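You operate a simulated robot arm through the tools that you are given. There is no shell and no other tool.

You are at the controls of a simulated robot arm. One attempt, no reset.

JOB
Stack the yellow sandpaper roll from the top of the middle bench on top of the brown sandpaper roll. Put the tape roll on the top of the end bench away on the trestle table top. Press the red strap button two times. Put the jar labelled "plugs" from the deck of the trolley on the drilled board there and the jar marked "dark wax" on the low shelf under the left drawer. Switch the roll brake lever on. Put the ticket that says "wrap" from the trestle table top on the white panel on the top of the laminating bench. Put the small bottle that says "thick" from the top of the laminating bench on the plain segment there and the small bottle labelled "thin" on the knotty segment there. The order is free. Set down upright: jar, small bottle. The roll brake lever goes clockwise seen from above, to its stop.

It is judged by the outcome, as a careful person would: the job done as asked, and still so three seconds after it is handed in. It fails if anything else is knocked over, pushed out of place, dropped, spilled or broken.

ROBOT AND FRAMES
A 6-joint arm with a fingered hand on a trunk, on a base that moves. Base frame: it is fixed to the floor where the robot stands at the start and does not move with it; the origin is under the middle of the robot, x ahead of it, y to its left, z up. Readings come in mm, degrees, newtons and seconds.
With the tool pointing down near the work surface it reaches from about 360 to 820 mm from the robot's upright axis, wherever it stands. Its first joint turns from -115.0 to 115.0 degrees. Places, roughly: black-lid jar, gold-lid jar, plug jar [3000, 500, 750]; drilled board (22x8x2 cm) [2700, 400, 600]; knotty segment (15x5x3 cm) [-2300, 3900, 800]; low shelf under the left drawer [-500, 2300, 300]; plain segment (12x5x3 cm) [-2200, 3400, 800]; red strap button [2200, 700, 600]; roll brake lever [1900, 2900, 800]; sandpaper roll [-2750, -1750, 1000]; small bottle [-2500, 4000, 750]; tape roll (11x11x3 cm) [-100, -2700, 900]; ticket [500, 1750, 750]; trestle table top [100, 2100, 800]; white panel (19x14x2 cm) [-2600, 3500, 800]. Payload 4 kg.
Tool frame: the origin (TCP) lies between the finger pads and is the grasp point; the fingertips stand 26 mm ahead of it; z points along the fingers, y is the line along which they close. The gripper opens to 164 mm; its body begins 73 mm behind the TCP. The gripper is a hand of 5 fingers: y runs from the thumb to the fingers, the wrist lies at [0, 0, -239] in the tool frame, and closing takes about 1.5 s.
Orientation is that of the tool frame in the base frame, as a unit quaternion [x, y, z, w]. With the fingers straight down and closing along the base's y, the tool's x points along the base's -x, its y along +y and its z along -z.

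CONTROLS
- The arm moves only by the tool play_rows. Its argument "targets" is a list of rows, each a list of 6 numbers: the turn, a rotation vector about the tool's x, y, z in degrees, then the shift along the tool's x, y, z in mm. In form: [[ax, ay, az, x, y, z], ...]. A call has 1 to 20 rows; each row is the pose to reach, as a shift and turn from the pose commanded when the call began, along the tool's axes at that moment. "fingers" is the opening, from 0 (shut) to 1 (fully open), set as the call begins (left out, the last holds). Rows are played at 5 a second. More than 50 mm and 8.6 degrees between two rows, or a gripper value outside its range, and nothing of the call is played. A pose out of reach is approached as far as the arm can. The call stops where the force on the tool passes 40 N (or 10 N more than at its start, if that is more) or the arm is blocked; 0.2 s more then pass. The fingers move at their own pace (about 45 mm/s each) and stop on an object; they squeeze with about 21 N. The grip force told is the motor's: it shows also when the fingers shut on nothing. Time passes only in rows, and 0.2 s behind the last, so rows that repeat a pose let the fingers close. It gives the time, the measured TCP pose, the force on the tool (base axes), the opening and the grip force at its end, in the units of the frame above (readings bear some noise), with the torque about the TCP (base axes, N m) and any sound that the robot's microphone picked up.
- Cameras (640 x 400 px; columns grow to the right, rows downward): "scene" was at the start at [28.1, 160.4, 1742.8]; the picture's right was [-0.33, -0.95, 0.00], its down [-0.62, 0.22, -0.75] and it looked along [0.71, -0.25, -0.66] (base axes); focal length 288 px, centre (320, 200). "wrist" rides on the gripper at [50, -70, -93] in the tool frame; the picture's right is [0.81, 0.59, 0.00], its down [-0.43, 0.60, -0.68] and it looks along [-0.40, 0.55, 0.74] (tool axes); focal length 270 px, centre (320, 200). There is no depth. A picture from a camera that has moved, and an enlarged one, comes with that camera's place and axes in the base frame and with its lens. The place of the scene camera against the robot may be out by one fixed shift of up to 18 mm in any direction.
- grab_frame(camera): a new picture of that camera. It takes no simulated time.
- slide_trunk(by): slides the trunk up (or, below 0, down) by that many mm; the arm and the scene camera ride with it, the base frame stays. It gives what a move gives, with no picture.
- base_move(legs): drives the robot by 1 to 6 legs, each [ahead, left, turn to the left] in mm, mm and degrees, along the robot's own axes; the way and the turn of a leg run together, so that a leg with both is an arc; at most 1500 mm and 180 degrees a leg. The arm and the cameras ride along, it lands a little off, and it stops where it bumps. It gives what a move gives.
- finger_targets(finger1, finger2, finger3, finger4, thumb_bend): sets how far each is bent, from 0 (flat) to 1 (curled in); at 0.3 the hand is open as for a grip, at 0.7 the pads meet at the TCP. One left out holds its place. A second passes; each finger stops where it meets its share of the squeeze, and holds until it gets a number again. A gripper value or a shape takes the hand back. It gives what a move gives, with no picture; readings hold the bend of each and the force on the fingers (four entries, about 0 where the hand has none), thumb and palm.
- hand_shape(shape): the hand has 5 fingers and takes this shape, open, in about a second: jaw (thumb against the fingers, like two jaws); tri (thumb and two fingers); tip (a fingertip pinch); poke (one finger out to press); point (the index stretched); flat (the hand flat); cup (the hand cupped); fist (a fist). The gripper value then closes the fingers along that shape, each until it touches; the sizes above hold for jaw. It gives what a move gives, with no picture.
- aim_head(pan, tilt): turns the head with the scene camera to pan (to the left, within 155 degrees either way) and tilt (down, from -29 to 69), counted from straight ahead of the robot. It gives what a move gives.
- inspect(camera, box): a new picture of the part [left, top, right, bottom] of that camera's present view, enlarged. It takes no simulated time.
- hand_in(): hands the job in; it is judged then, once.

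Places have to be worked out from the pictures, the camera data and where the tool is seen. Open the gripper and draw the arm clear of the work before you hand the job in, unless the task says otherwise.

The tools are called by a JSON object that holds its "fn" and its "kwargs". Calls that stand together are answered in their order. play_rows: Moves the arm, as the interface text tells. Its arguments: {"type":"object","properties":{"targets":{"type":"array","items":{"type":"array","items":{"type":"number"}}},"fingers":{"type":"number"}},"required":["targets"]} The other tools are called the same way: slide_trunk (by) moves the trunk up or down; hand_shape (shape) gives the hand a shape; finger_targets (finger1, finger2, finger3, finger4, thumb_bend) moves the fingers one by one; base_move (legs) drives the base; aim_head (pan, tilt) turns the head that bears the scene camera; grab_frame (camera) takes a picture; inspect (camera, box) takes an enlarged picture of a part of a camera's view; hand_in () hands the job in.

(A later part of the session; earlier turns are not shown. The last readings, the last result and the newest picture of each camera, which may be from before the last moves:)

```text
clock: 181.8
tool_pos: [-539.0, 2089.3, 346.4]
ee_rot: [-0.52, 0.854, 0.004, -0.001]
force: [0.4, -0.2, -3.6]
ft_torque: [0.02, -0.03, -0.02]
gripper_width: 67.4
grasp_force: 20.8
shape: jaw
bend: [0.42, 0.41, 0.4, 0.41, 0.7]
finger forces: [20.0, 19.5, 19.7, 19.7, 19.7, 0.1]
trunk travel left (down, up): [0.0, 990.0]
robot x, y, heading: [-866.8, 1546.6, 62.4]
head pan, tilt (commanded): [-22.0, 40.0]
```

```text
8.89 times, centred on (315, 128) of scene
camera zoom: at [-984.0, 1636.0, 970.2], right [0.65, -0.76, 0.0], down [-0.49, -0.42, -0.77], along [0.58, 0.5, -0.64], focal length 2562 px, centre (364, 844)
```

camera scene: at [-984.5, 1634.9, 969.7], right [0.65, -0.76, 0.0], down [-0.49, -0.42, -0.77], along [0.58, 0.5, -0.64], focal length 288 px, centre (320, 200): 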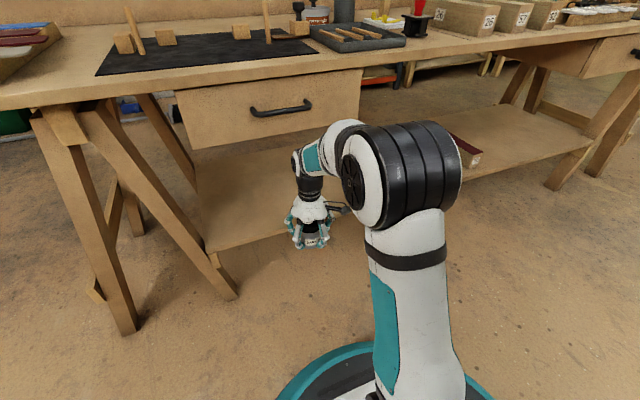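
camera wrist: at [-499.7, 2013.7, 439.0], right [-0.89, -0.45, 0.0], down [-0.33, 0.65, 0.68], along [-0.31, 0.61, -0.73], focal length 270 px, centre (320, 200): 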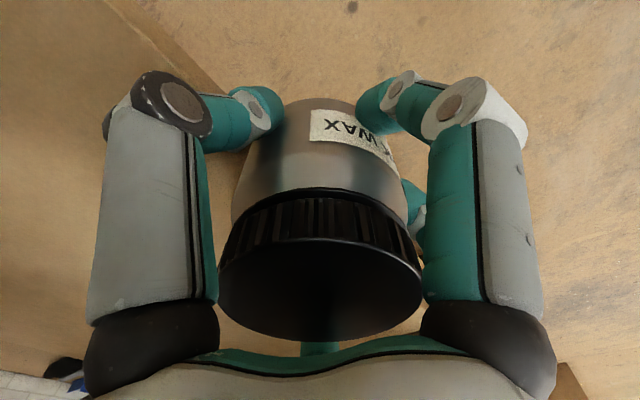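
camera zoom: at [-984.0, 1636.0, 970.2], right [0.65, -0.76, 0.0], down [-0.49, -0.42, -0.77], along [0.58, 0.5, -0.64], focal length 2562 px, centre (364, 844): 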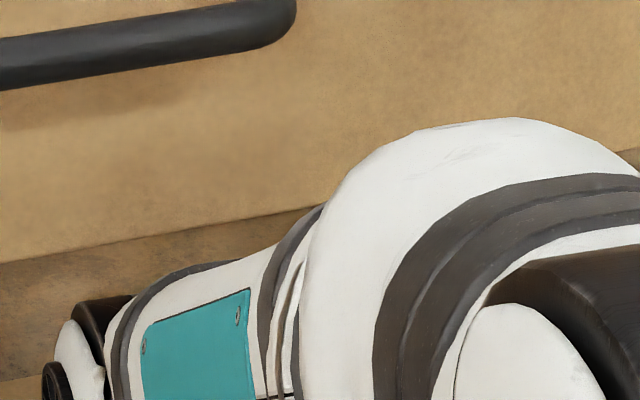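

I zoom on the jar bottom next to the shelf's front edge for a direct comparison.

{"fn": "inspect", "kwargs": {"camera": "scene", "box": [275, 180, 345, 240]}}

```text
6.67 times, centred on (310, 210) of scene
camera zoom: at [-984.0, 1636.0, 970.2], right [0.65, -0.76, 0.0], down [-0.49, -0.42, -0.77], along [0.58, 0.5, -0.64], focal length 1922 px, centre (387, 133)
```

zoom: 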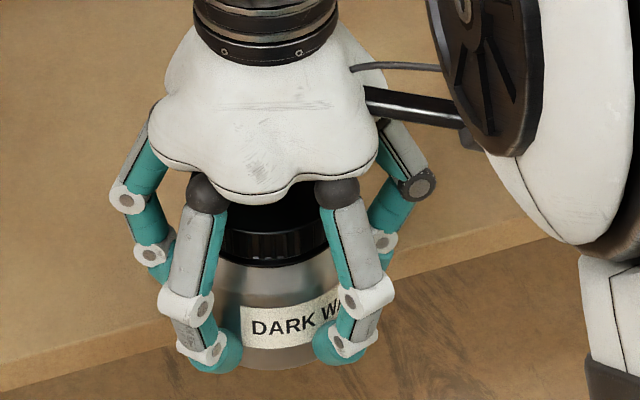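

The camera height turns out ~18 mm lower than reported, so the jar bottom is ≥13 mm above shelf level now. I lower 9 mm to TCP ≈ 338 and go in again in small steps.

{"fn": "play_rows", "kwargs": {"targets": [[0, 0, 0, 0, 0, 5], [0, 0, 0, 0, 0, 9], [0, 0, 0, -8, 0, 9], [0, 0, 0, -16, 0, 9], [0, 0, 0, -24, 0, 9]]}}

{"fn": "inspect", "kwargs": {"camera": "scene", "box": [270, 100, 350, 240]}}

```text
clock: 182.9
tool_pos: [-528.8, 2110.2, 336.8]
ee_rot: [-0.52, 0.854, 0.003, -0.004]
force: [-1.7, -2.8, 3.8]
ft_torque: [-0.03, -0.09, -0.01]
gripper_width: 67.4
grasp_force: 20.8
shape: jaw
bend: [0.42, 0.41, 0.4, 0.41, 0.7]
finger forces: [20.8, 20.3, 19.5, 19.6, 20.1, 0.0]
trunk travel left (down, up): [0.0, 990.0]
robot x, y, heading: [-866.1, 1542.7, 62.5]
head pan, tilt (commanded): [-22.0, 40.0]
```

```text
2.86 times, centred on (310, 170) of scene
camera zoom: at [-984.8, 1634.4, 969.7], right [0.65, -0.76, 0.0], down [-0.49, -0.42, -0.77], along [0.58, 0.5, -0.64], focal length 824 px, centre (349, 286)
```

zoom: 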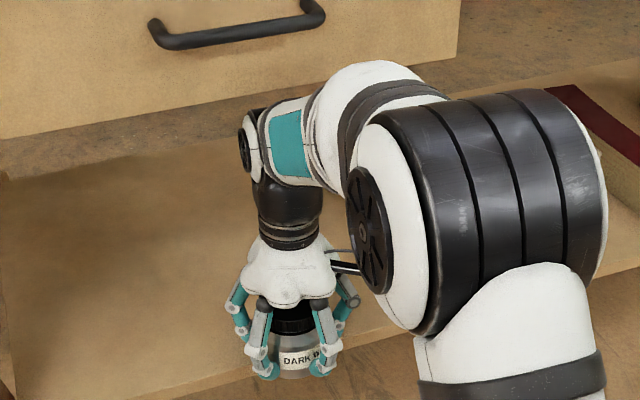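

The jar's base just brushed the shelf top (+7 N change) at TCP 337, so the window is about 339–347. I raise 4 mm and continue in.

{"fn": "play_rows", "kwargs": {"targets": [[0, 0, 0, 0, 0, -4], [0, 0, 0, 0, 0, -4], [0, 0, 0, -8, 0, -4], [0, 0, 0, -16, 0, -4]]}}

{"fn": "inspect", "kwargs": {"camera": "scene", "box": [270, 100, 350, 240]}}

```text
clock: 183.9
tool_pos: [-522.2, 2121.4, 336.6]
ee_rot: [-0.521, 0.854, 0.002, -0.004]
force: [1.1, -0.1, -2.2]
ft_torque: [-0.01, 0.0, -0.03]
gripper_width: 67.3
grasp_force: 21.1
shape: jaw
bend: [0.42, 0.41, 0.4, 0.41, 0.7]
finger forces: [20.1, 19.9, 19.8, 20.3, 19.8, 0.1]
trunk travel left (down, up): [0.0, 990.0]
robot x, y, heading: [-864.3, 1548.0, 62.7]
head pan, tilt (commanded): [-22.0, 40.0]
```

```text
2.86 times, centred on (310, 170) of scene
camera zoom: at [-984.7, 1634.4, 969.3], right [0.65, -0.76, 0.0], down [-0.49, -0.42, -0.77], along [0.58, 0.5, -0.64], focal length 824 px, centre (349, 286)
```

zoom: 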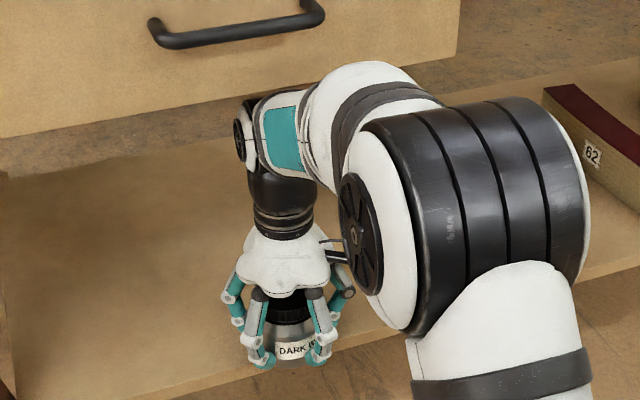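

The forearm slope is pressing at the drawer edge. I withdraw, back the base up ~85 mm so the forearm lies flat, and then go in again with a longer reach.

{"fn": "play_rows", "kwargs": {"targets": [[0, 0, 0, 10, 0, 1], [0, 0, 0, 25, 0, 1], [0, 0, 0, 45, 0, -2], [0, 0, 0, 60, 0, -4]]}}

{"fn": "base_move", "kwargs": {"legs": [[-85, 0, 0]]}}

{"fn": "play_rows", "kwargs": {"targets": [[0, 0, 0, -25, 0, 0], [0, 0, 0, -50, 0, 0], [0, 0, 0, -75, 0, 0], [0, 0, 0, -95, 0, 0]]}}

{"fn": "inspect", "kwargs": {"camera": "scene", "box": [270, 80, 390, 220]}}

```text
clock: 184.9
tool_pos: [-549.2, 2069.3, 342.1]
ee_rot: [-0.52, 0.854, 0.003, -0.003]
force: [-0.8, -0.1, -3.6]
ft_torque: [-0.03, -0.02, -0.02]
gripper_width: 67.5
grasp_force: 20.5
shape: jaw
bend: [0.42, 0.41, 0.4, 0.41, 0.7]
finger forces: [20.2, 19.7, 19.8, 20.2, 19.8, 0.1]
trunk travel left (down, up): [0.0, 990.0]
robot x, y, heading: [-863.3, 1542.3, 62.7]
head pan, tilt (commanded): [-22.0, 40.0]
```

```text
clock: 186.0
tool_pos: [-589.0, 1994.9, 342.8]
ee_rot: [-0.52, 0.854, 0.003, -0.002]
force: [0.5, 0.6, -3.1]
ft_torque: [-0.02, 0.02, 0.0]
gripper_width: 67.5
grasp_force: 20.7
shape: jaw
bend: [0.42, 0.41, 0.4, 0.41, 0.7]
finger forces: [20.0, 19.7, 19.8, 20.3, 19.8, 0.1]
trunk travel left (down, up): [0.0, 990.0]
robot x, y, heading: [-903.6, 1471.2, 62.5]
head pan, tilt (commanded): [-22.0, 40.0]
```

```text
clock: 187.0
tool_pos: [-544.9, 2080.3, 341.7]
ee_rot: [-0.52, 0.854, 0.002, -0.003]
force: [0.0, 0.8, -3.4]
ft_torque: [-0.02, 0.01, 0.01]
gripper_width: 67.1
grasp_force: 20.9
shape: jaw
bend: [0.42, 0.41, 0.4, 0.41, 0.7]
finger forces: [20.0, 19.7, 19.7, 20.1, 19.7, 0.1]
trunk travel left (down, up): [0.0, 990.0]
robot x, y, heading: [-902.9, 1469.1, 62.7]
head pan, tilt (commanded): [-22.0, 40.0]
```

```text
2.86 times, centred on (330, 150) of scene
camera zoom: at [-1022.8, 1561.0, 969.7], right [0.65, -0.76, 0.0], down [-0.49, -0.42, -0.77], along [0.58, 0.5, -0.64], focal length 824 px, centre (291, 343)
```

zoom: 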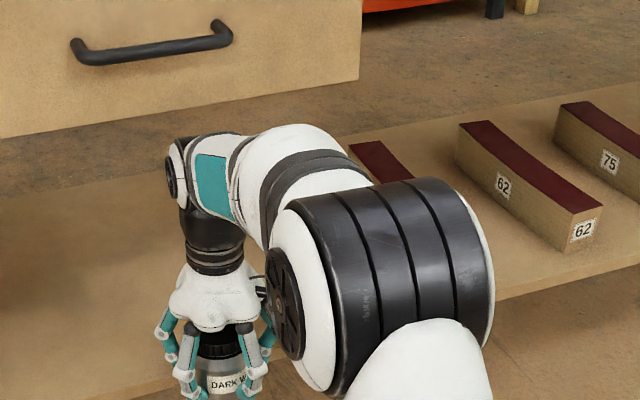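

The forearm is flatter now. I extend further in with the arm in small steps at z≈342.

{"fn": "play_rows", "kwargs": {"targets": [[0, 0, 0, -12, 0, 0], [0, 0, 0, -24, 0, 0], [0, 0, 0, -36, 0, 0], [0, 0, 0, -48, 0, 0]]}}

{"fn": "inspect", "kwargs": {"camera": "scene", "box": [270, 80, 390, 220]}}

```text
clock: 188.0
tool_pos: [-522.5, 2123.6, 341.3]
ee_rot: [-0.52, 0.854, 0.002, -0.002]
force: [0.8, 0.2, -3.2]
ft_torque: [-0.01, -0.02, -0.02]
gripper_width: 67.3
grasp_force: 20.6
shape: jaw
bend: [0.42, 0.41, 0.4, 0.41, 0.7]
finger forces: [19.9, 19.6, 19.8, 20.1, 19.6, 0.1]
trunk travel left (down, up): [0.0, 990.0]
robot x, y, heading: [-903.6, 1472.5, 62.7]
head pan, tilt (commanded): [-22.0, 40.0]
```

```text
2.86 times, centred on (330, 150) of scene
camera zoom: at [-1022.7, 1561.0, 969.7], right [0.65, -0.76, 0.0], down [-0.49, -0.42, -0.77], along [0.58, 0.5, -0.64], focal length 824 px, centre (291, 343)
```

zoom: 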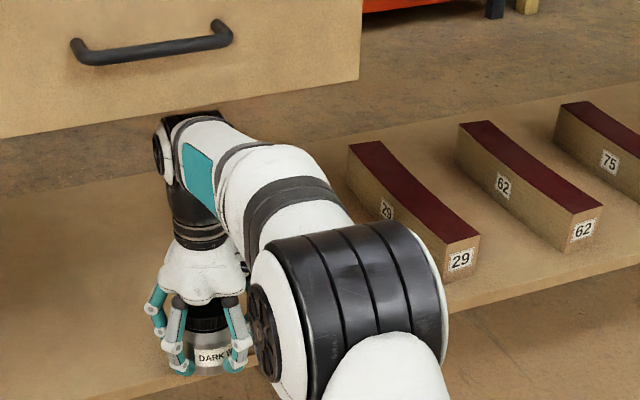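

No deflection and only the jar's weight on the tool. I continue in another 25 mm, then check.

{"fn": "play_rows", "kwargs": {"targets": [[0, 0, 0, -12, 0, 0], [0, 0, 0, -25, 0, 0]]}}

{"fn": "base_move", "kwargs": {"legs": [[30, 0, 0]]}}

{"fn": "inspect", "kwargs": {"camera": "scene", "box": [250, 80, 370, 220]}}

{"fn": "grab_frame", "kwargs": {"camera": "wrist"}}

```text
clock: 188.6
tool_pos: [-510.5, 2144.6, 341.5]
ee_rot: [-0.52, 0.854, 0.004, -0.003]
force: [0.8, -0.3, -3.7]
ft_torque: [-0.02, 0.02, 0.05]
gripper_width: 67.3
grasp_force: 20.7
shape: jaw
bend: [0.42, 0.41, 0.4, 0.41, 0.7]
finger forces: [19.9, 19.6, 19.7, 20.1, 19.6, 0.1]
trunk travel left (down, up): [0.0, 990.0]
robot x, y, heading: [-902.4, 1471.5, 62.5]
head pan, tilt (commanded): [-22.0, 40.0]
```

```text
clock: 189.4
tool_pos: [-498.1, 2171.4, 342.3]
ee_rot: [-0.52, 0.854, 0.002, -0.003]
force: [-0.2, -0.4, -4.1]
ft_torque: [-0.05, -0.01, -0.03]
gripper_width: 67.5
grasp_force: 21.5
shape: jaw
bend: [0.42, 0.41, 0.4, 0.41, 0.7]
finger forces: [19.9, 19.6, 19.7, 19.9, 19.6, 0.0]
trunk travel left (down, up): [0.0, 990.0]
robot x, y, heading: [-892.2, 1497.1, 62.5]
head pan, tilt (commanded): [-22.0, 40.0]
```

```text
2.86 times, centred on (310, 150) of scene
camera zoom: at [-1009.1, 1587.4, 969.6], right [0.65, -0.76, 0.0], down [-0.49, -0.42, -0.77], along [0.58, 0.5, -0.64], focal length 824 px, centre (349, 343)
```

zoom: 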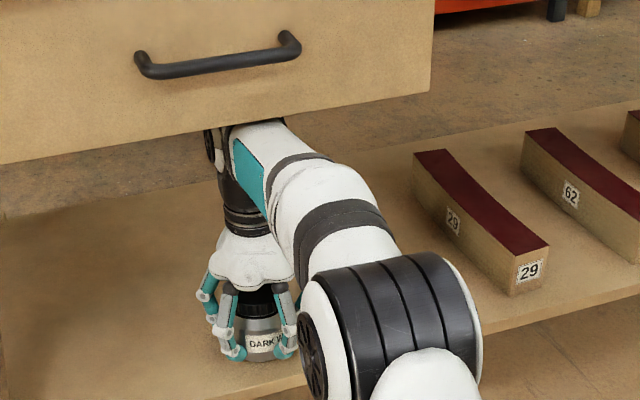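

```text
taken
camera wrist: at [-456.6, 2096.1, 435.6], right [-0.89, -0.45, 0.01], down [-0.33, 0.66, 0.68], along [-0.31, 0.61, -0.73], focal length 270 px, centre (320, 200)
```

wrist: 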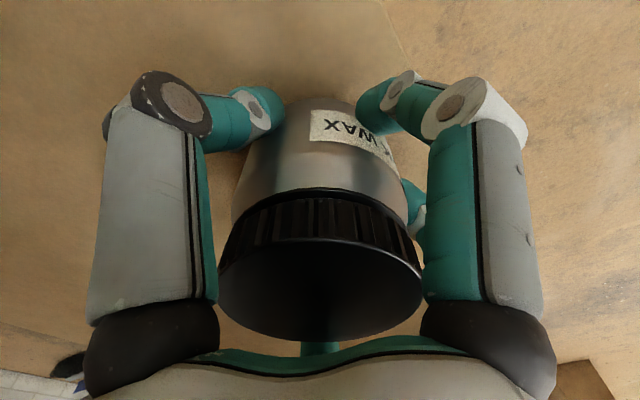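

The wrist is under the drawer and the jar is ~59 mm inside the shelf edge (edge at N≈1642). I go 12 mm further and lower until the shelf takes the jar.

{"fn": "play_rows", "kwargs": {"targets": [[0, 0, 0, -12, 0, 0], [0, 0, 0, -12, 0, 2], [0, 0, 0, -12, 0, 3]]}}

{"fn": "play_rows", "kwargs": {"targets": [[0, 0, 0, 0, 0, 1], [0, 0, 0, 0, 0, 2]]}}

{"fn": "play_rows", "kwargs": {"targets": [[0, 0, 0, 0, 0, 1], [0, 0, 0, 0, 0, 2]]}}

```text
clock: 190.2
tool_pos: [-491.3, 2181.7, 340.3]
ee_rot: [-0.52, 0.854, 0.003, -0.003]
force: [-0.3, 0.1, -2.4]
ft_torque: [-0.04, 0.0, -0.01]
gripper_width: 67.4
grasp_force: 21.8
shape: jaw
bend: [0.42, 0.41, 0.4, 0.41, 0.7]
finger forces: [19.7, 19.6, 19.6, 20.0, 19.6, 0.0]
trunk travel left (down, up): [0.0, 990.0]
robot x, y, heading: [-892.5, 1497.9, 62.9]
head pan, tilt (commanded): [-22.0, 40.0]
```

```text
clock: 190.8
tool_pos: [-491.7, 2181.8, 337.3]
ee_rot: [-0.521, 0.854, 0.002, -0.003]
force: [-0.4, 0.0, -3.6]
ft_torque: [0.01, 0.03, -0.02]
gripper_width: 67.6
grasp_force: 20.8
shape: jaw
bend: [0.42, 0.41, 0.4, 0.41, 0.7]
finger forces: [19.9, 19.6, 19.7, 20.1, 19.6, 0.0]
trunk travel left (down, up): [0.0, 990.0]
robot x, y, heading: [-887.8, 1500.8, 62.8]
head pan, tilt (commanded): [-22.0, 40.0]
```

```text
clock: 191.4
tool_pos: [-491.1, 2183.4, 335.9]
ee_rot: [-0.521, 0.854, 0.002, -0.003]
force: [-0.6, -1.2, -1.3]
ft_torque: [-0.02, -0.04, -0.04]
gripper_width: 67.4
grasp_force: 20.6
shape: jaw
bend: [0.42, 0.41, 0.4, 0.41, 0.7]
finger forces: [20.0, 19.8, 19.7, 19.9, 19.7, 0.1]
trunk travel left (down, up): [0.0, 990.0]
robot x, y, heading: [-889.0, 1497.0, 63.0]
head pan, tilt (commanded): [-22.0, 40.0]
```

The jar is starting to unload; two more 1–2 mm steps.

{"fn": "play_rows", "kwargs": {"targets": [[0, 0, 0, 0, 0, 1], [0, 0, 0, 0, 0, 2]]}}

{"fn": "grab_frame", "kwargs": {"camera": "wrist"}}

```text
clock: 192.1
tool_pos: [-491.1, 2184.0, 335.6]
ee_rot: [-0.521, 0.854, 0.003, -0.001]
force: [-1.3, -0.2, 9.2]
ft_torque: [0.01, -0.05, 0.0]
gripper_width: 67.4
grasp_force: 21.3
shape: jaw
bend: [0.42, 0.41, 0.4, 0.41, 0.7]
finger forces: [20.0, 20.6, 20.4, 19.9, 19.9, 0.0]
trunk travel left (down, up): [0.0, 990.0]
robot x, y, heading: [-889.1, 1498.5, 62.6]
head pan, tilt (commanded): [-22.0, 40.0]
```

```text
taken
camera wrist: at [-450.7, 2107.0, 428.6], right [-0.89, -0.45, 0.0], down [-0.33, 0.65, 0.68], along [-0.31, 0.61, -0.73], focal length 270 px, centre (320, 200)
```

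wrist: 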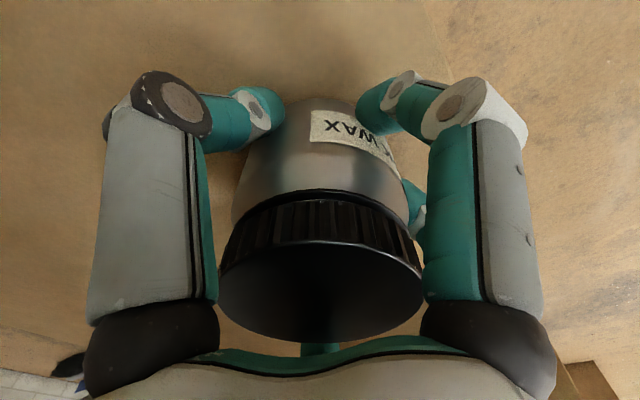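

The jar stands on the shelf (+9 N). There's no headroom to lift off, so I'll release, then open all fingers flat and withdraw between fingers 3 and 4. First a small release.

{"fn": "finger_targets", "kwargs": {"finger1": 0.37, "finger2": 0.37, "finger3": 0.37, "finger4": 0.37, "thumb_bend": 0.58}}

{"fn": "play_rows", "kwargs": {"targets": [[0, 0, 0, 0, 0, -3], [0, 0, 0, 0, 0, -6]]}}

{"fn": "grab_frame", "kwargs": {"camera": "wrist"}}

```text
clock: 193.1
tool_pos: [-490.4, 2182.5, 333.9]
ee_rot: [-0.521, 0.854, 0.003, -0.004]
force: [-0.3, -1.4, 5.7]
ft_torque: [-0.13, -0.2, -0.02]
gripper_width: 57.4
grasp_force: 2.9
shape: fingers
bend: [0.37, 0.37, 0.37, 0.37, 0.57]
finger forces: [0.0, 0.0, 0.0, 0.1, 6.1, 0.0]
trunk travel left (down, up): [0.0, 990.0]
robot x, y, heading: [-894.1, 1498.6, 62.5]
head pan, tilt (commanded): [-22.0, 40.0]
```

```text
clock: 193.7
tool_pos: [-490.6, 2181.7, 339.4]
ee_rot: [-0.521, 0.854, 0.002, -0.003]
force: [0.7, 0.5, -0.1]
ft_torque: [-0.04, 0.01, 0.0]
gripper_width: 57.8
grasp_force: 0.1
shape: fingers
bend: [0.37, 0.37, 0.37, 0.37, 0.57]
finger forces: [0.0, 0.0, 0.0, 0.0, 0.0, 0.0]
trunk travel left (down, up): [0.0, 990.0]
robot x, y, heading: [-888.6, 1495.6, 62.7]
head pan, tilt (commanded): [-22.0, 40.0]
```

```text
taken
camera wrist: at [-450.1, 2107.0, 432.5], right [-0.89, -0.45, 0.01], down [-0.33, 0.66, 0.68], along [-0.31, 0.61, -0.73], focal length 270 px, centre (320, 200)
```

wrist: 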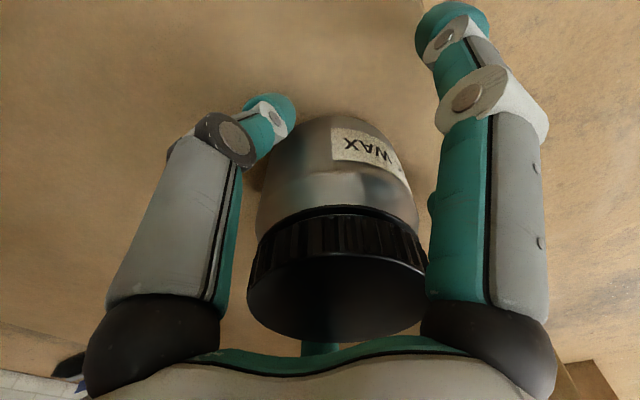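

The jar stands upright and free. I raise 3 mm more and open all fingers flat.

{"fn": "play_rows", "kwargs": {"targets": [[0, 0, 0, 0, 0, -3], [0, 0, 0, 0, 0, -3]]}}

{"fn": "finger_targets", "kwargs": {"finger1": 0, "finger2": 0, "finger3": 0, "finger4": 0, "thumb_bend": 0}}

{"fn": "grab_frame", "kwargs": {"camera": "wrist"}}

{"fn": "inspect", "kwargs": {"camera": "scene", "box": [250, 80, 370, 220]}}

```text
clock: 194.2
tool_pos: [-489.6, 2181.7, 343.0]
ee_rot: [-0.521, 0.854, 0.003, -0.001]
force: [0.7, -0.3, -1.0]
ft_torque: [-0.04, 0.02, 0.01]
gripper_width: 57.7
grasp_force: 0.0
shape: fingers
bend: [0.37, 0.37, 0.37, 0.37, 0.57]
finger forces: [0.0, 0.0, 0.0, 0.1, 0.0, 0.0]
trunk travel left (down, up): [0.0, 990.0]
robot x, y, heading: [-892.3, 1499.6, 62.7]
head pan, tilt (commanded): [-22.0, 40.0]
```

```text
clock: 195.2
tool_pos: [-489.7, 2181.9, 342.8]
ee_rot: [-0.52, 0.854, 0.003, -0.001]
force: [-1.0, -0.2, -0.6]
ft_torque: [0.0, 0.01, -0.02]
gripper_width: 123.5
grasp_force: 0.1
shape: fingers
bend: [0.01, 0.01, 0.01, 0.01, 0.0]
finger forces: [0.1, 0.0, 0.0, 0.1, 0.0, 0.0]
trunk travel left (down, up): [0.0, 990.0]
robot x, y, heading: [-890.4, 1499.3, 62.5]
head pan, tilt (commanded): [-22.0, 40.0]
```

```text
taken
camera wrist: at [-450.5, 2106.6, 435.6], right [-0.89, -0.45, 0.0], down [-0.33, 0.66, 0.68], along [-0.31, 0.61, -0.73], focal length 270 px, centre (320, 200)
```

wrist: 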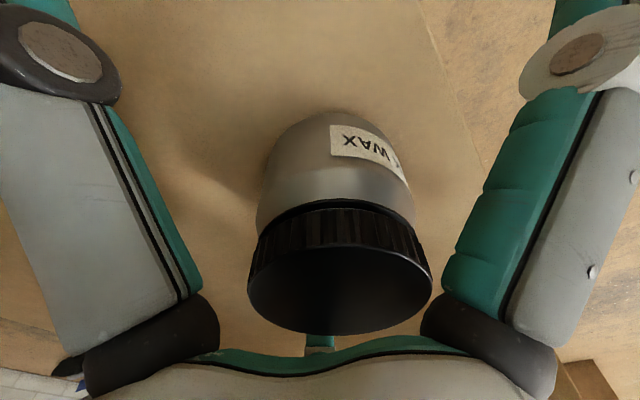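

```text
2.86 times, centred on (310, 150) of scene
camera zoom: at [-1009.2, 1587.2, 969.7], right [0.65, -0.76, 0.0], down [-0.49, -0.42, -0.77], along [0.58, 0.5, -0.64], focal length 824 px, centre (349, 343)
```

zoom: 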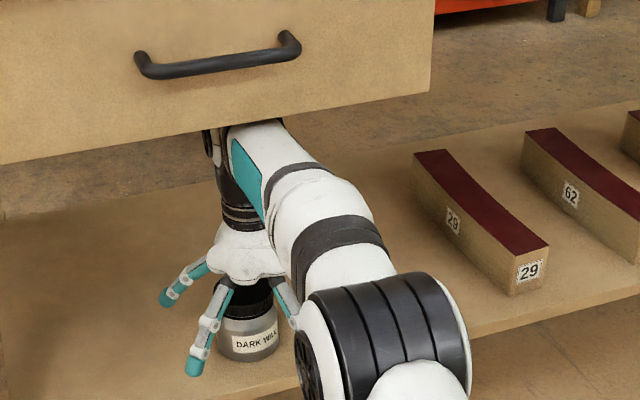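

All fingers are flat and the jar stands well inside the shelf edge. I centre the finger 3–4 gap on the jar (9 mm left), then drive the base backward and slightly right so the jar passes out through that gap.

{"fn": "play_rows", "kwargs": {"targets": [[0, 0, 0, 1.5, 5, 0], [0, 0, 0, 3, 9, 0]]}}

{"fn": "base_move", "kwargs": {"legs": [[-40, -13, 0]]}}

{"fn": "grab_frame", "kwargs": {"camera": "wrist"}}

{"fn": "inspect", "kwargs": {"camera": "scene", "box": [250, 80, 370, 220]}}

```text
clock: 195.8
tool_pos: [-500.3, 2184.9, 343.4]
ee_rot: [-0.52, 0.854, 0.002, -0.003]
force: [0.3, 0.0, -0.8]
ft_torque: [0.0, 0.0, -0.02]
gripper_width: 123.6
grasp_force: 0.0
shape: fingers
bend: [0.01, 0.01, 0.01, 0.01, 0.0]
finger forces: [0.0, 0.0, 0.0, 0.0, 0.1, 0.0]
trunk travel left (down, up): [0.0, 990.0]
robot x, y, heading: [-891.3, 1497.5, 63.0]
head pan, tilt (commanded): [-22.0, 40.0]
```

```text
clock: 196.7
tool_pos: [-506.7, 2142.0, 342.9]
ee_rot: [-0.519, 0.855, 0.003, -0.002]
force: [0.3, 0.7, 0.6]
ft_torque: [0.02, 0.02, 0.0]
gripper_width: 123.7
grasp_force: 0.1
shape: fingers
bend: [0.01, 0.01, 0.01, 0.01, 0.0]
finger forces: [0.1, 0.0, 0.1, 0.0, 0.1, 0.0]
trunk travel left (down, up): [0.0, 990.0]
robot x, y, heading: [-895.2, 1456.6, 62.5]
head pan, tilt (commanded): [-22.0, 40.0]
```

```text
taken
camera wrist: at [-466.5, 2067.0, 435.7], right [-0.89, -0.45, 0.01], down [-0.32, 0.66, 0.68], along [-0.31, 0.61, -0.73], focal length 270 px, centre (320, 200)
```

wrist: 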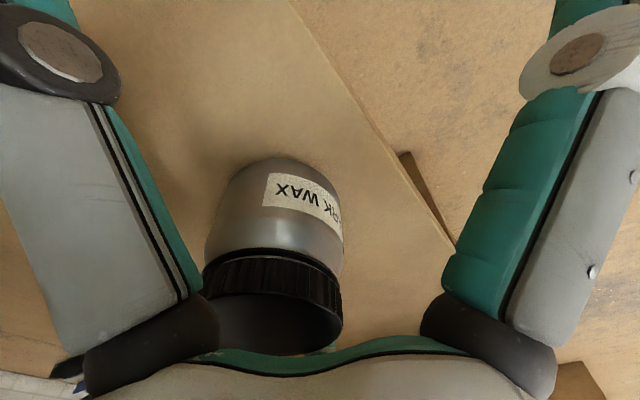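

```text
2.86 times, centred on (310, 150) of scene
camera zoom: at [-1015.9, 1546.3, 969.7], right [0.65, -0.76, 0.0], down [-0.49, -0.42, -0.77], along [0.58, 0.5, -0.64], focal length 824 px, centre (349, 343)
```

zoom: 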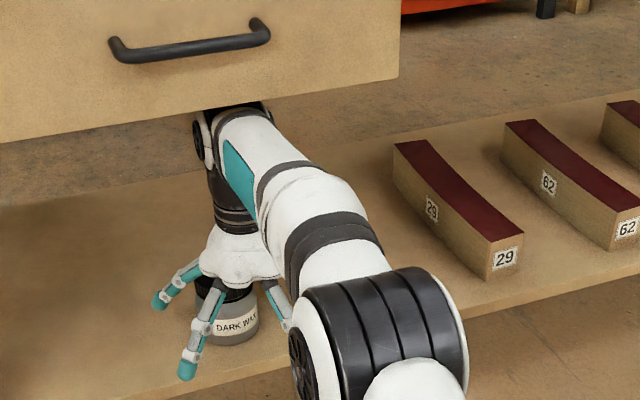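

The jar is passing centrally through the gap with no contact. I continue backing off.

{"fn": "base_move", "kwargs": {"legs": [[-60, -19.5, 0]]}}

{"fn": "inspect", "kwargs": {"camera": "scene", "box": [250, 80, 370, 220]}}

{"fn": "grab_frame", "kwargs": {"camera": "wrist"}}

```text
clock: 197.7
tool_pos: [-516.5, 2081.9, 342.2]
ee_rot: [-0.52, 0.854, 0.002, -0.002]
force: [-0.4, 0.6, 0.2]
ft_torque: [-0.03, -0.02, 0.02]
gripper_width: 123.6
grasp_force: 0.1
shape: fingers
bend: [0.01, 0.01, 0.01, 0.01, 0.0]
finger forces: [0.0, 0.1, 0.1, 0.0, 0.0, 0.0]
trunk travel left (down, up): [0.0, 990.0]
robot x, y, heading: [-910.9, 1395.0, 62.8]
head pan, tilt (commanded): [-22.0, 40.0]
```

```text
2.86 times, centred on (310, 150) of scene
camera zoom: at [-1025.7, 1485.6, 969.7], right [0.65, -0.76, 0.0], down [-0.49, -0.42, -0.77], along [0.58, 0.5, -0.64], focal length 824 px, centre (349, 343)
```

zoom: 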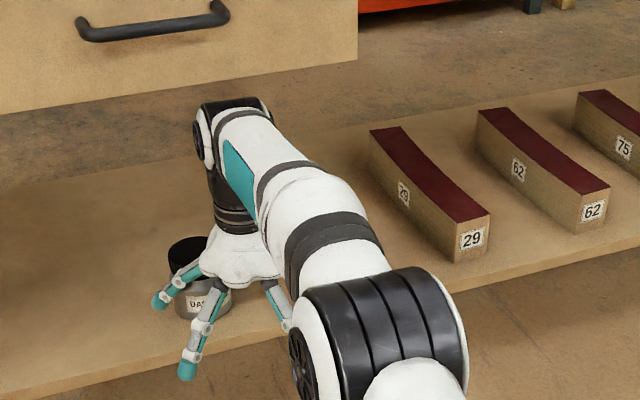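

```text
taken
camera wrist: at [-476.7, 2006.7, 435.8], right [-0.89, -0.45, 0.01], down [-0.33, 0.66, 0.68], along [-0.31, 0.61, -0.73], focal length 270 px, centre (320, 200)
```

wrist: 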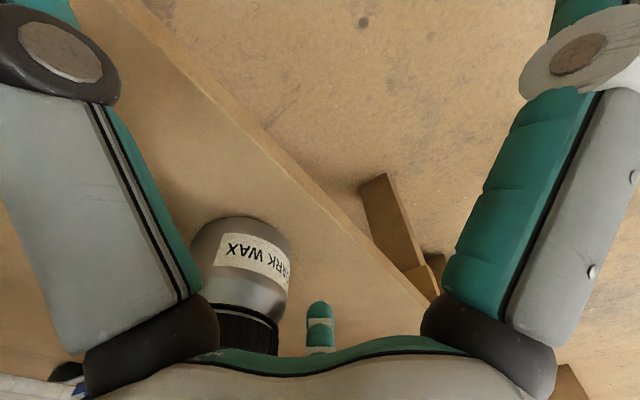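

Almost out. One more backward move of 120 mm clears the fingers fully.

{"fn": "base_move", "kwargs": {"legs": [[-120, -39, 0]]}}

{"fn": "grab_frame", "kwargs": {"camera": "scene"}}

{"fn": "inspect", "kwargs": {"camera": "scene", "box": [220, 80, 380, 220]}}

```text
clock: 199.0
tool_pos: [-538.6, 1955.5, 342.9]
ee_rot: [-0.521, 0.854, 0.002, -0.002]
force: [0.4, 0.4, -0.5]
ft_torque: [0.03, 0.01, 0.02]
gripper_width: 123.6
grasp_force: 0.1
shape: fingers
bend: [0.01, 0.01, 0.01, 0.01, 0.0]
finger forces: [0.0, 0.0, 0.0, 0.0, 0.0, 0.1]
trunk travel left (down, up): [0.0, 990.0]
robot x, y, heading: [-928.2, 1267.7, 62.6]
head pan, tilt (commanded): [-22.0, 40.0]
```

```text
taken
camera scene: at [-1046.7, 1357.7, 969.7], right [0.65, -0.76, 0.0], down [-0.49, -0.42, -0.77], along [0.58, 0.5, -0.64], focal length 288 px, centre (320, 200)
```

scene: 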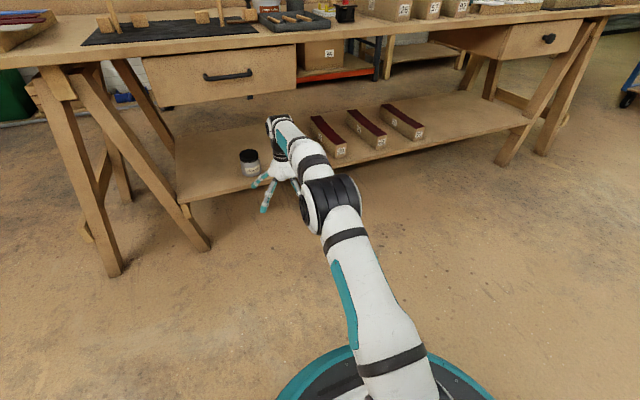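

```text
2.86 times, centred on (300, 150) of scene
camera zoom: at [-1046.7, 1357.7, 969.7], right [0.65, -0.76, 0.0], down [-0.49, -0.42, -0.77], along [0.58, 0.5, -0.64], focal length 824 px, centre (377, 343)
```

zoom: 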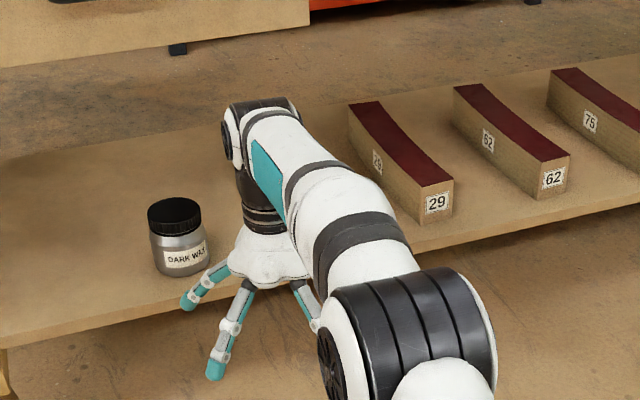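

The dark-wax jar is upright on the low shelf under the left drawer. I back away, restore the hand shape and raise the trunk for table-top work.

{"fn": "base_move", "kwargs": {"legs": [[-250, 0, 0]]}}

{"fn": "hand_shape", "kwargs": {"shape": "jaw"}}

{"fn": "slide_trunk", "kwargs": {"by": 400}}

{"fn": "slide_trunk", "kwargs": {"by": 375}}

{"fn": "base_move", "kwargs": {"legs": [[0, -1005, 0]]}}

{"fn": "aim_head", "kwargs": {"pan": -15, "tilt": 35}}

{"fn": "grab_frame", "kwargs": {"camera": "scene"}}

```text
clock: 200.8
tool_pos: [-654.9, 1732.4, 343.0]
ee_rot: [-0.522, 0.853, 0.002, -0.003]
force: [-0.3, 0.6, 0.1]
ft_torque: [-0.03, -0.02, -0.01]
gripper_width: 124.0
grasp_force: 0.0
shape: fingers
bend: [0.01, 0.01, 0.01, 0.01, 0.0]
finger forces: [0.0, 0.1, 0.1, 0.0, 0.0, 0.0]
trunk travel left (down, up): [0.0, 990.0]
robot x, y, heading: [-1041.9, 1041.5, 62.8]
head pan, tilt (commanded): [-22.0, 40.0]
```

```text
clock: 201.7
tool_pos: [-655.1, 1733.5, 343.0]
ee_rot: [-0.521, 0.854, 0.003, -0.003]
force: [-0.4, -0.1, 0.0]
ft_torque: [0.0, 0.0, -0.01]
gripper_width: 164.3
grasp_force: 0.1
shape: jaw
bend: [0.3, 0.3, 0.3, 0.3, 0.3]
finger forces: [0.0, 0.0, 0.1, 0.2, 0.0, 0.0]
trunk travel left (down, up): [0.0, 990.0]
robot x, y, heading: [-1042.9, 1044.3, 62.9]
head pan, tilt (commanded): [-22.0, 40.0]
```

```text
clock: 205.6
tool_pos: [-655.4, 1731.7, 741.6]
ee_rot: [-0.521, 0.854, 0.003, -0.003]
force: [0.0, -0.3, 0.1]
ft_torque: [-0.01, 0.01, 0.02]
gripper_width: 164.1
grasp_force: 0.0
shape: jaw
bend: [0.3, 0.3, 0.3, 0.3, 0.3]
finger forces: [0.0, 0.0, 0.0, 0.0, 0.0, 0.0]
trunk travel left (down, up): [-400.0, 590.0]
robot x, y, heading: [-1043.0, 1041.8, 62.9]
head pan, tilt (commanded): [-22.0, 40.0]
```

```text
clock: 209.2
tool_pos: [-654.8, 1732.2, 1117.5]
ee_rot: [-0.52, 0.854, 0.002, -0.003]
force: [0.4, 1.4, 0.7]
ft_torque: [0.01, 0.0, 0.0]
gripper_width: 163.9
grasp_force: 0.0
shape: jaw
bend: [0.3, 0.3, 0.3, 0.3, 0.3]
finger forces: [0.0, 0.0, 0.1, 0.0, 0.1, 0.1]
trunk travel left (down, up): [-775.0, 215.0]
robot x, y, heading: [-1042.2, 1043.8, 62.7]
head pan, tilt (commanded): [-22.0, 40.0]
```

```text
clock: 214.5
tool_pos: [268.9, 1241.2, 1118.2]
ee_rot: [-0.511, 0.86, 0.003, -0.003]
force: [0.3, -0.3, -0.5]
ft_torque: [-0.01, 0.01, -0.04]
gripper_width: 163.8
grasp_force: 0.0
shape: jaw
bend: [0.3, 0.3, 0.3, 0.3, 0.3]
finger forces: [0.1, 0.1, 0.0, 0.1, 0.1, 0.0]
trunk travel left (down, up): [-775.0, 215.0]
robot x, y, heading: [-136.9, 564.7, 61.1]
head pan, tilt (commanded): [-22.0, 40.0]
```

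```text
clock: 215.2
tool_pos: [268.0, 1242.3, 1118.2]
ee_rot: [-0.511, 0.86, 0.003, -0.003]
force: [-0.3, 0.4, 0.2]
ft_torque: [-0.01, 0.02, 0.01]
gripper_width: 164.2
grasp_force: 0.1
shape: jaw
bend: [0.3, 0.3, 0.3, 0.3, 0.3]
finger forces: [0.0, 0.0, 0.0, 0.0, 0.1, 0.0]
trunk travel left (down, up): [-775.0, 215.0]
robot x, y, heading: [-137.7, 563.2, 61.2]
head pan, tilt (commanded): [-15.0, 35.0]
```

```text
taken
camera scene: at [-259.4, 666.4, 1752.2], right [0.72, -0.69, 0.0], down [-0.4, -0.41, -0.82], along [0.57, 0.59, -0.57], focal length 288 px, centre (320, 200)
```

scene: 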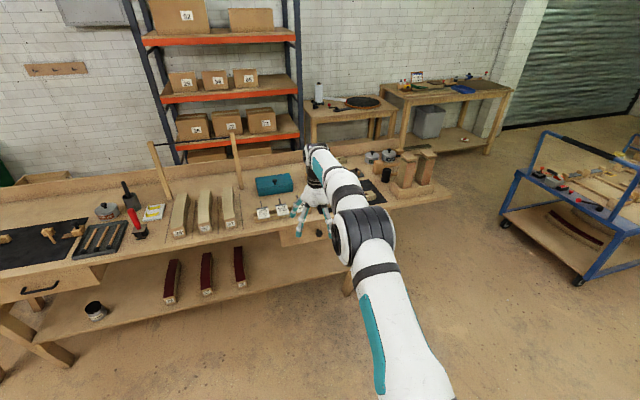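

The wax jar still stands fine. Now I zoom onto the tickets on the trestle table.

{"fn": "inspect", "kwargs": {"camera": "scene", "box": [235, 165, 335, 240]}}

{"fn": "grab_frame", "kwargs": {"camera": "wrist"}}

```text
5.33 times, centred on (285, 202) of scene
camera zoom: at [-259.4, 666.4, 1752.2], right [0.72, -0.69, 0.0], down [-0.4, -0.41, -0.82], along [0.57, 0.59, -0.57], focal length 1537 px, centre (507, 187)
```

zoom: 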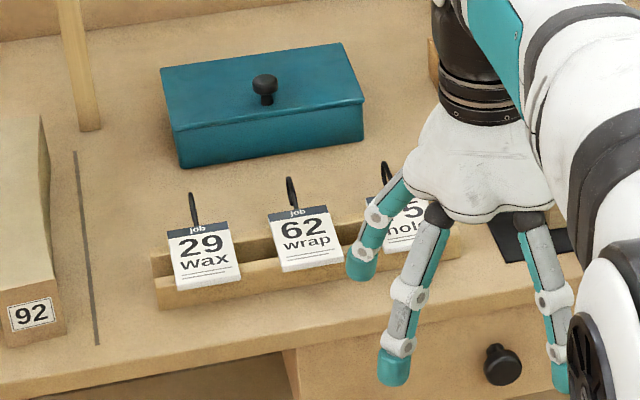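

```text
taken
camera wrist: at [305.9, 1165.4, 1210.9], right [-0.9, -0.43, 0.01], down [-0.31, 0.66, 0.68], along [-0.3, 0.61, -0.73], focal length 270 px, centre (320, 200)
```

wrist: 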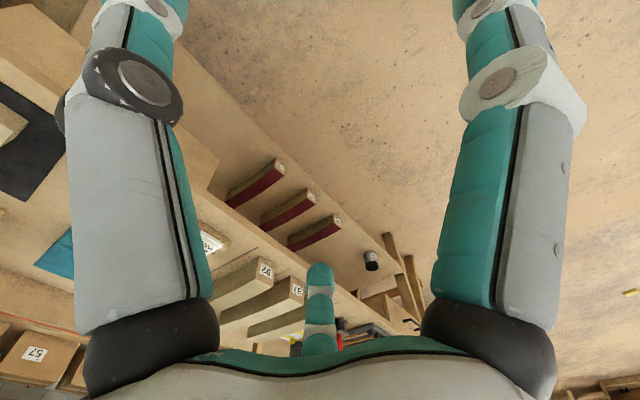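

The tickets stand in a small wooden rack, each with a wire loop on top. I retract the arm a bit and drive forward for a closer look.

{"fn": "play_rows", "kwargs": {"targets": [[0, 0, 0.8, 40, 0, 0], [0, 0, 1.6, 80, 0, 0], [0, 0, 1.6, 120, 0, 0], [0, 0, 1.6, 150, 0, 0]]}}

{"fn": "base_move", "kwargs": {"legs": [[480, 0, 1.5]]}}

{"fn": "aim_head", "kwargs": {"pan": -30, "tilt": 45}}

{"fn": "grab_frame", "kwargs": {"camera": "scene"}}

{"fn": "grab_frame", "kwargs": {"camera": "wrist"}}

```text
clock: 216.2
tool_pos: [195.4, 1108.7, 1118.8]
ee_rot: [-0.498, 0.867, 0.003, -0.002]
force: [0.3, -0.9, 0.1]
ft_torque: [0.02, -0.03, -0.01]
gripper_width: 163.8
grasp_force: 0.2
shape: jaw
bend: [0.3, 0.3, 0.3, 0.3, 0.3]
finger forces: [0.1, 0.0, 0.0, 0.1, 0.1, 0.0]
trunk travel left (down, up): [-775.0, 215.0]
robot x, y, heading: [-139.6, 564.9, 61.1]
head pan, tilt (commanded): [-15.0, 35.0]
```

```text
clock: 219.0
tool_pos: [405.4, 1543.9, 1118.1]
ee_rot: [-0.512, 0.859, 0.002, -0.003]
force: [0.0, 0.1, -0.5]
ft_torque: [-0.02, 0.0, 0.01]
gripper_width: 164.1
grasp_force: 0.1
shape: jaw
bend: [0.3, 0.3, 0.3, 0.3, 0.3]
finger forces: [0.1, 0.0, 0.1, 0.1, 0.0, 0.0]
trunk travel left (down, up): [-775.0, 215.0]
robot x, y, heading: [87.9, 987.5, 62.8]
head pan, tilt (commanded): [-15.0, 35.0]
```

```text
clock: 219.8
tool_pos: [406.4, 1543.3, 1119.9]
ee_rot: [-0.51, 0.86, 0.002, -0.003]
force: [1.8, 0.1, 0.0]
ft_torque: [0.02, -0.01, 0.02]
gripper_width: 164.0
grasp_force: 0.0
shape: jaw
bend: [0.3, 0.3, 0.3, 0.3, 0.3]
finger forces: [0.0, 0.0, 0.0, 0.0, 0.0, 0.0]
trunk travel left (down, up): [-775.0, 215.0]
robot x, y, heading: [85.6, 988.7, 62.5]
head pan, tilt (commanded): [-30.0, 45.0]
```

```text
taken
camera scene: at [-28.4, 1066.5, 1737.4], right [0.54, -0.84, 0.0], down [-0.59, -0.39, -0.71], along [0.59, 0.39, -0.71], focal length 288 px, centre (320, 200)
```

scene: 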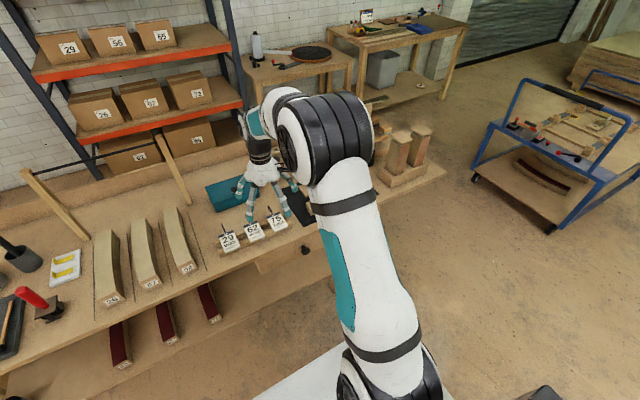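

```text
taken
camera wrist: at [443.9, 1467.1, 1211.9], right [-0.9, -0.43, 0.01], down [-0.31, 0.66, 0.68], along [-0.3, 0.61, -0.73], focal length 270 px, centre (320, 200)
```

wrist: 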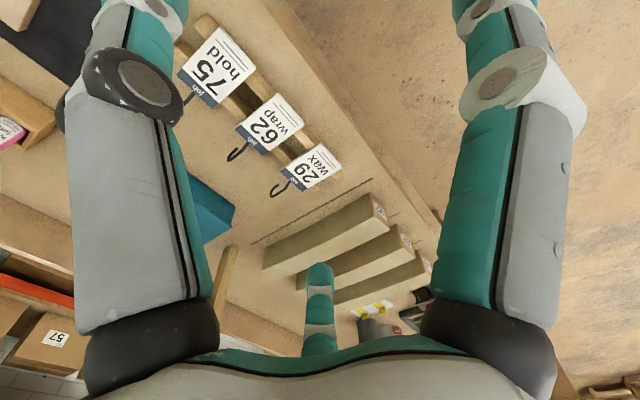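

Both cameras see the tickets now. I zoom in for their geometry.

{"fn": "inspect", "kwargs": {"camera": "wrist", "box": [170, 20, 360, 210]}}

{"fn": "inspect", "kwargs": {"camera": "scene", "box": [205, 190, 305, 265]}}

```text
2.11 times, centred on (265, 115) of wrist
camera zoom: at [443.9, 1467.1, 1211.9], right [-0.9, -0.43, 0.01], down [-0.31, 0.66, 0.68], along [-0.3, 0.61, -0.73], focal length 569 px, centre (436, 379)
```

zoom: 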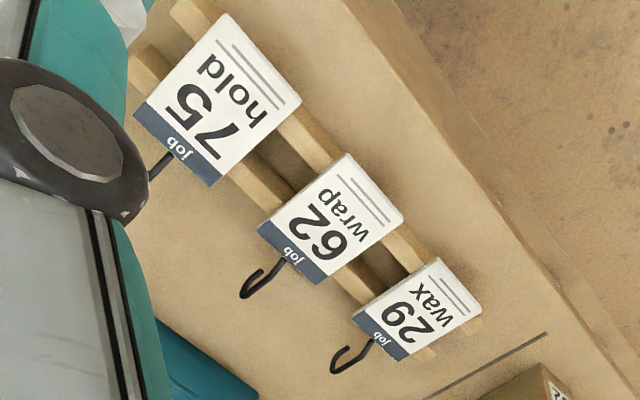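

```text
5.33 times, centred on (255, 228) of scene
camera zoom: at [-28.4, 1066.5, 1737.4], right [0.54, -0.84, 0.0], down [-0.59, -0.39, -0.71], along [0.59, 0.39, -0.71], focal length 1537 px, centre (667, 53)
```

zoom: 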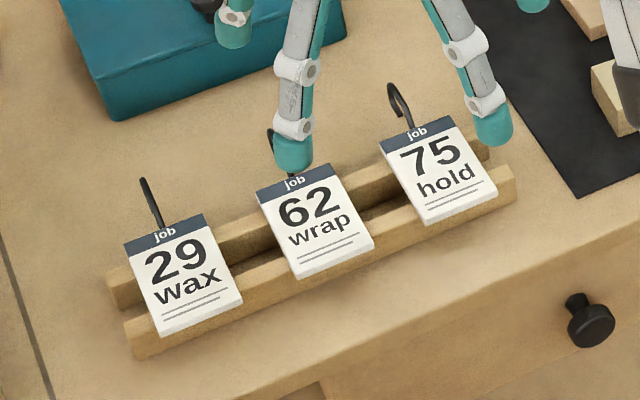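

The tickets lie flat across two rails, overhanging them front and back. I test the "tip" pinch shape in the air to see its geometry.

{"fn": "hand_shape", "kwargs": {"shape": "tip"}}

{"fn": "grab_frame", "kwargs": {"camera": "wrist"}}

{"fn": "inspect", "kwargs": {"camera": "scene", "box": [205, 120, 325, 240]}}

{"fn": "play_rows", "kwargs": {"targets": [[0, 0, 0, 0, 0, 0], [0, 0, 0, 0, 0, 0], [0, 0, 0, 0, 0, 0], [0, 0, 0, 0, 0, 0], [0, 0, 0, 0, 0, 0], [0, 0, 0, 0, 0, 0], [0, 0, 0, 0, 0, 0], [0, 0, 0, 0, 0, 0]], "fingers": 0}}

{"fn": "grab_frame", "kwargs": {"camera": "wrist"}}

{"fn": "inspect", "kwargs": {"camera": "scene", "box": [205, 120, 325, 240]}}

```text
clock: 220.7
tool_pos: [405.0, 1543.8, 1119.1]
ee_rot: [-0.511, 0.86, 0.002, -0.002]
force: [0.3, -0.6, 0.0]
ft_torque: [0.02, 0.0, -0.01]
gripper_width: 163.9
grasp_force: 0.1
shape: tip
bend: [0.14, 0.3, 0.3, 0.14, 0.3]
finger forces: [0.1, 0.1, 0.1, 0.1, 0.0, 0.1]
trunk travel left (down, up): [-775.0, 215.0]
robot x, y, heading: [88.9, 989.8, 63.1]
head pan, tilt (commanded): [-30.0, 45.0]
```

```text
taken
camera wrist: at [443.9, 1467.1, 1211.9], right [-0.9, -0.43, 0.01], down [-0.31, 0.66, 0.68], along [-0.3, 0.61, -0.73], focal length 270 px, centre (320, 200)
```

wrist: 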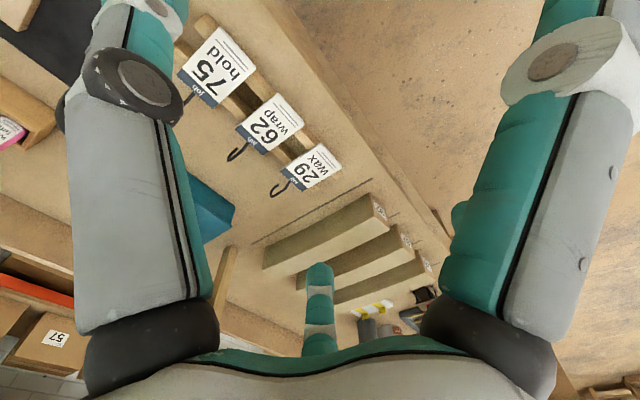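

```text
3.33 times, centred on (265, 180) of scene
camera zoom: at [-28.4, 1066.4, 1737.4], right [0.54, -0.84, 0.0], down [-0.59, -0.38, -0.71], along [0.59, 0.38, -0.71], focal length 961 px, centre (503, 267)
```

zoom: 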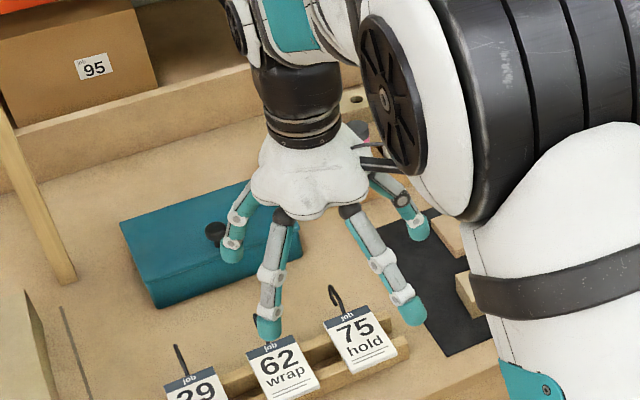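

```text
clock: 222.5
tool_pos: [405.0, 1544.1, 1119.4]
ee_rot: [-0.511, 0.859, 0.002, -0.002]
force: [-0.5, 0.5, -0.8]
ft_torque: [-0.03, 0.03, -0.04]
gripper_width: 3.9
grasp_force: 0.1
shape: tip
bend: [0.14, 0.68, 0.68, 0.14, 0.7]
finger forces: [0.0, 0.1, 0.0, 0.0, 0.0, 0.0]
trunk travel left (down, up): [-775.0, 215.0]
robot x, y, heading: [84.5, 988.9, 62.9]
head pan, tilt (commanded): [-30.0, 45.0]
```

```text
taken
camera wrist: at [443.9, 1467.1, 1211.9], right [-0.9, -0.43, 0.01], down [-0.31, 0.66, 0.68], along [-0.3, 0.61, -0.73], focal length 270 px, centre (320, 200)
```

wrist: 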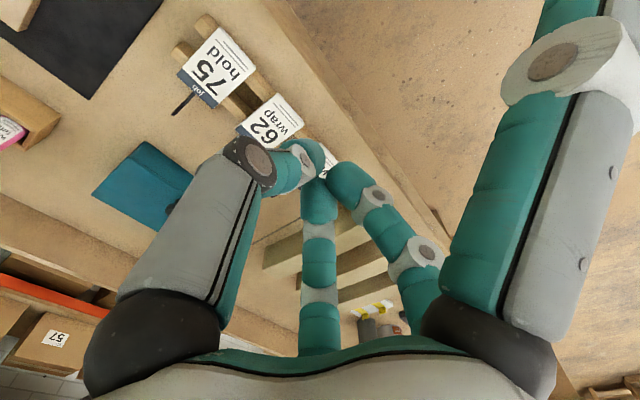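

```text
3.33 times, centred on (265, 180) of scene
camera zoom: at [-28.4, 1066.4, 1737.4], right [0.54, -0.84, 0.0], down [-0.59, -0.38, -0.71], along [0.59, 0.38, -0.71], focal length 961 px, centre (503, 267)
```

zoom: 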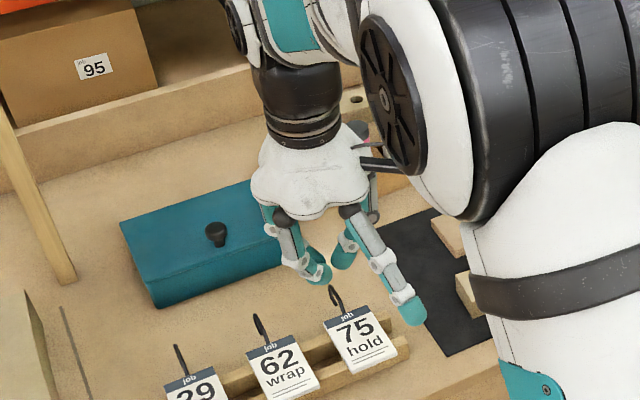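

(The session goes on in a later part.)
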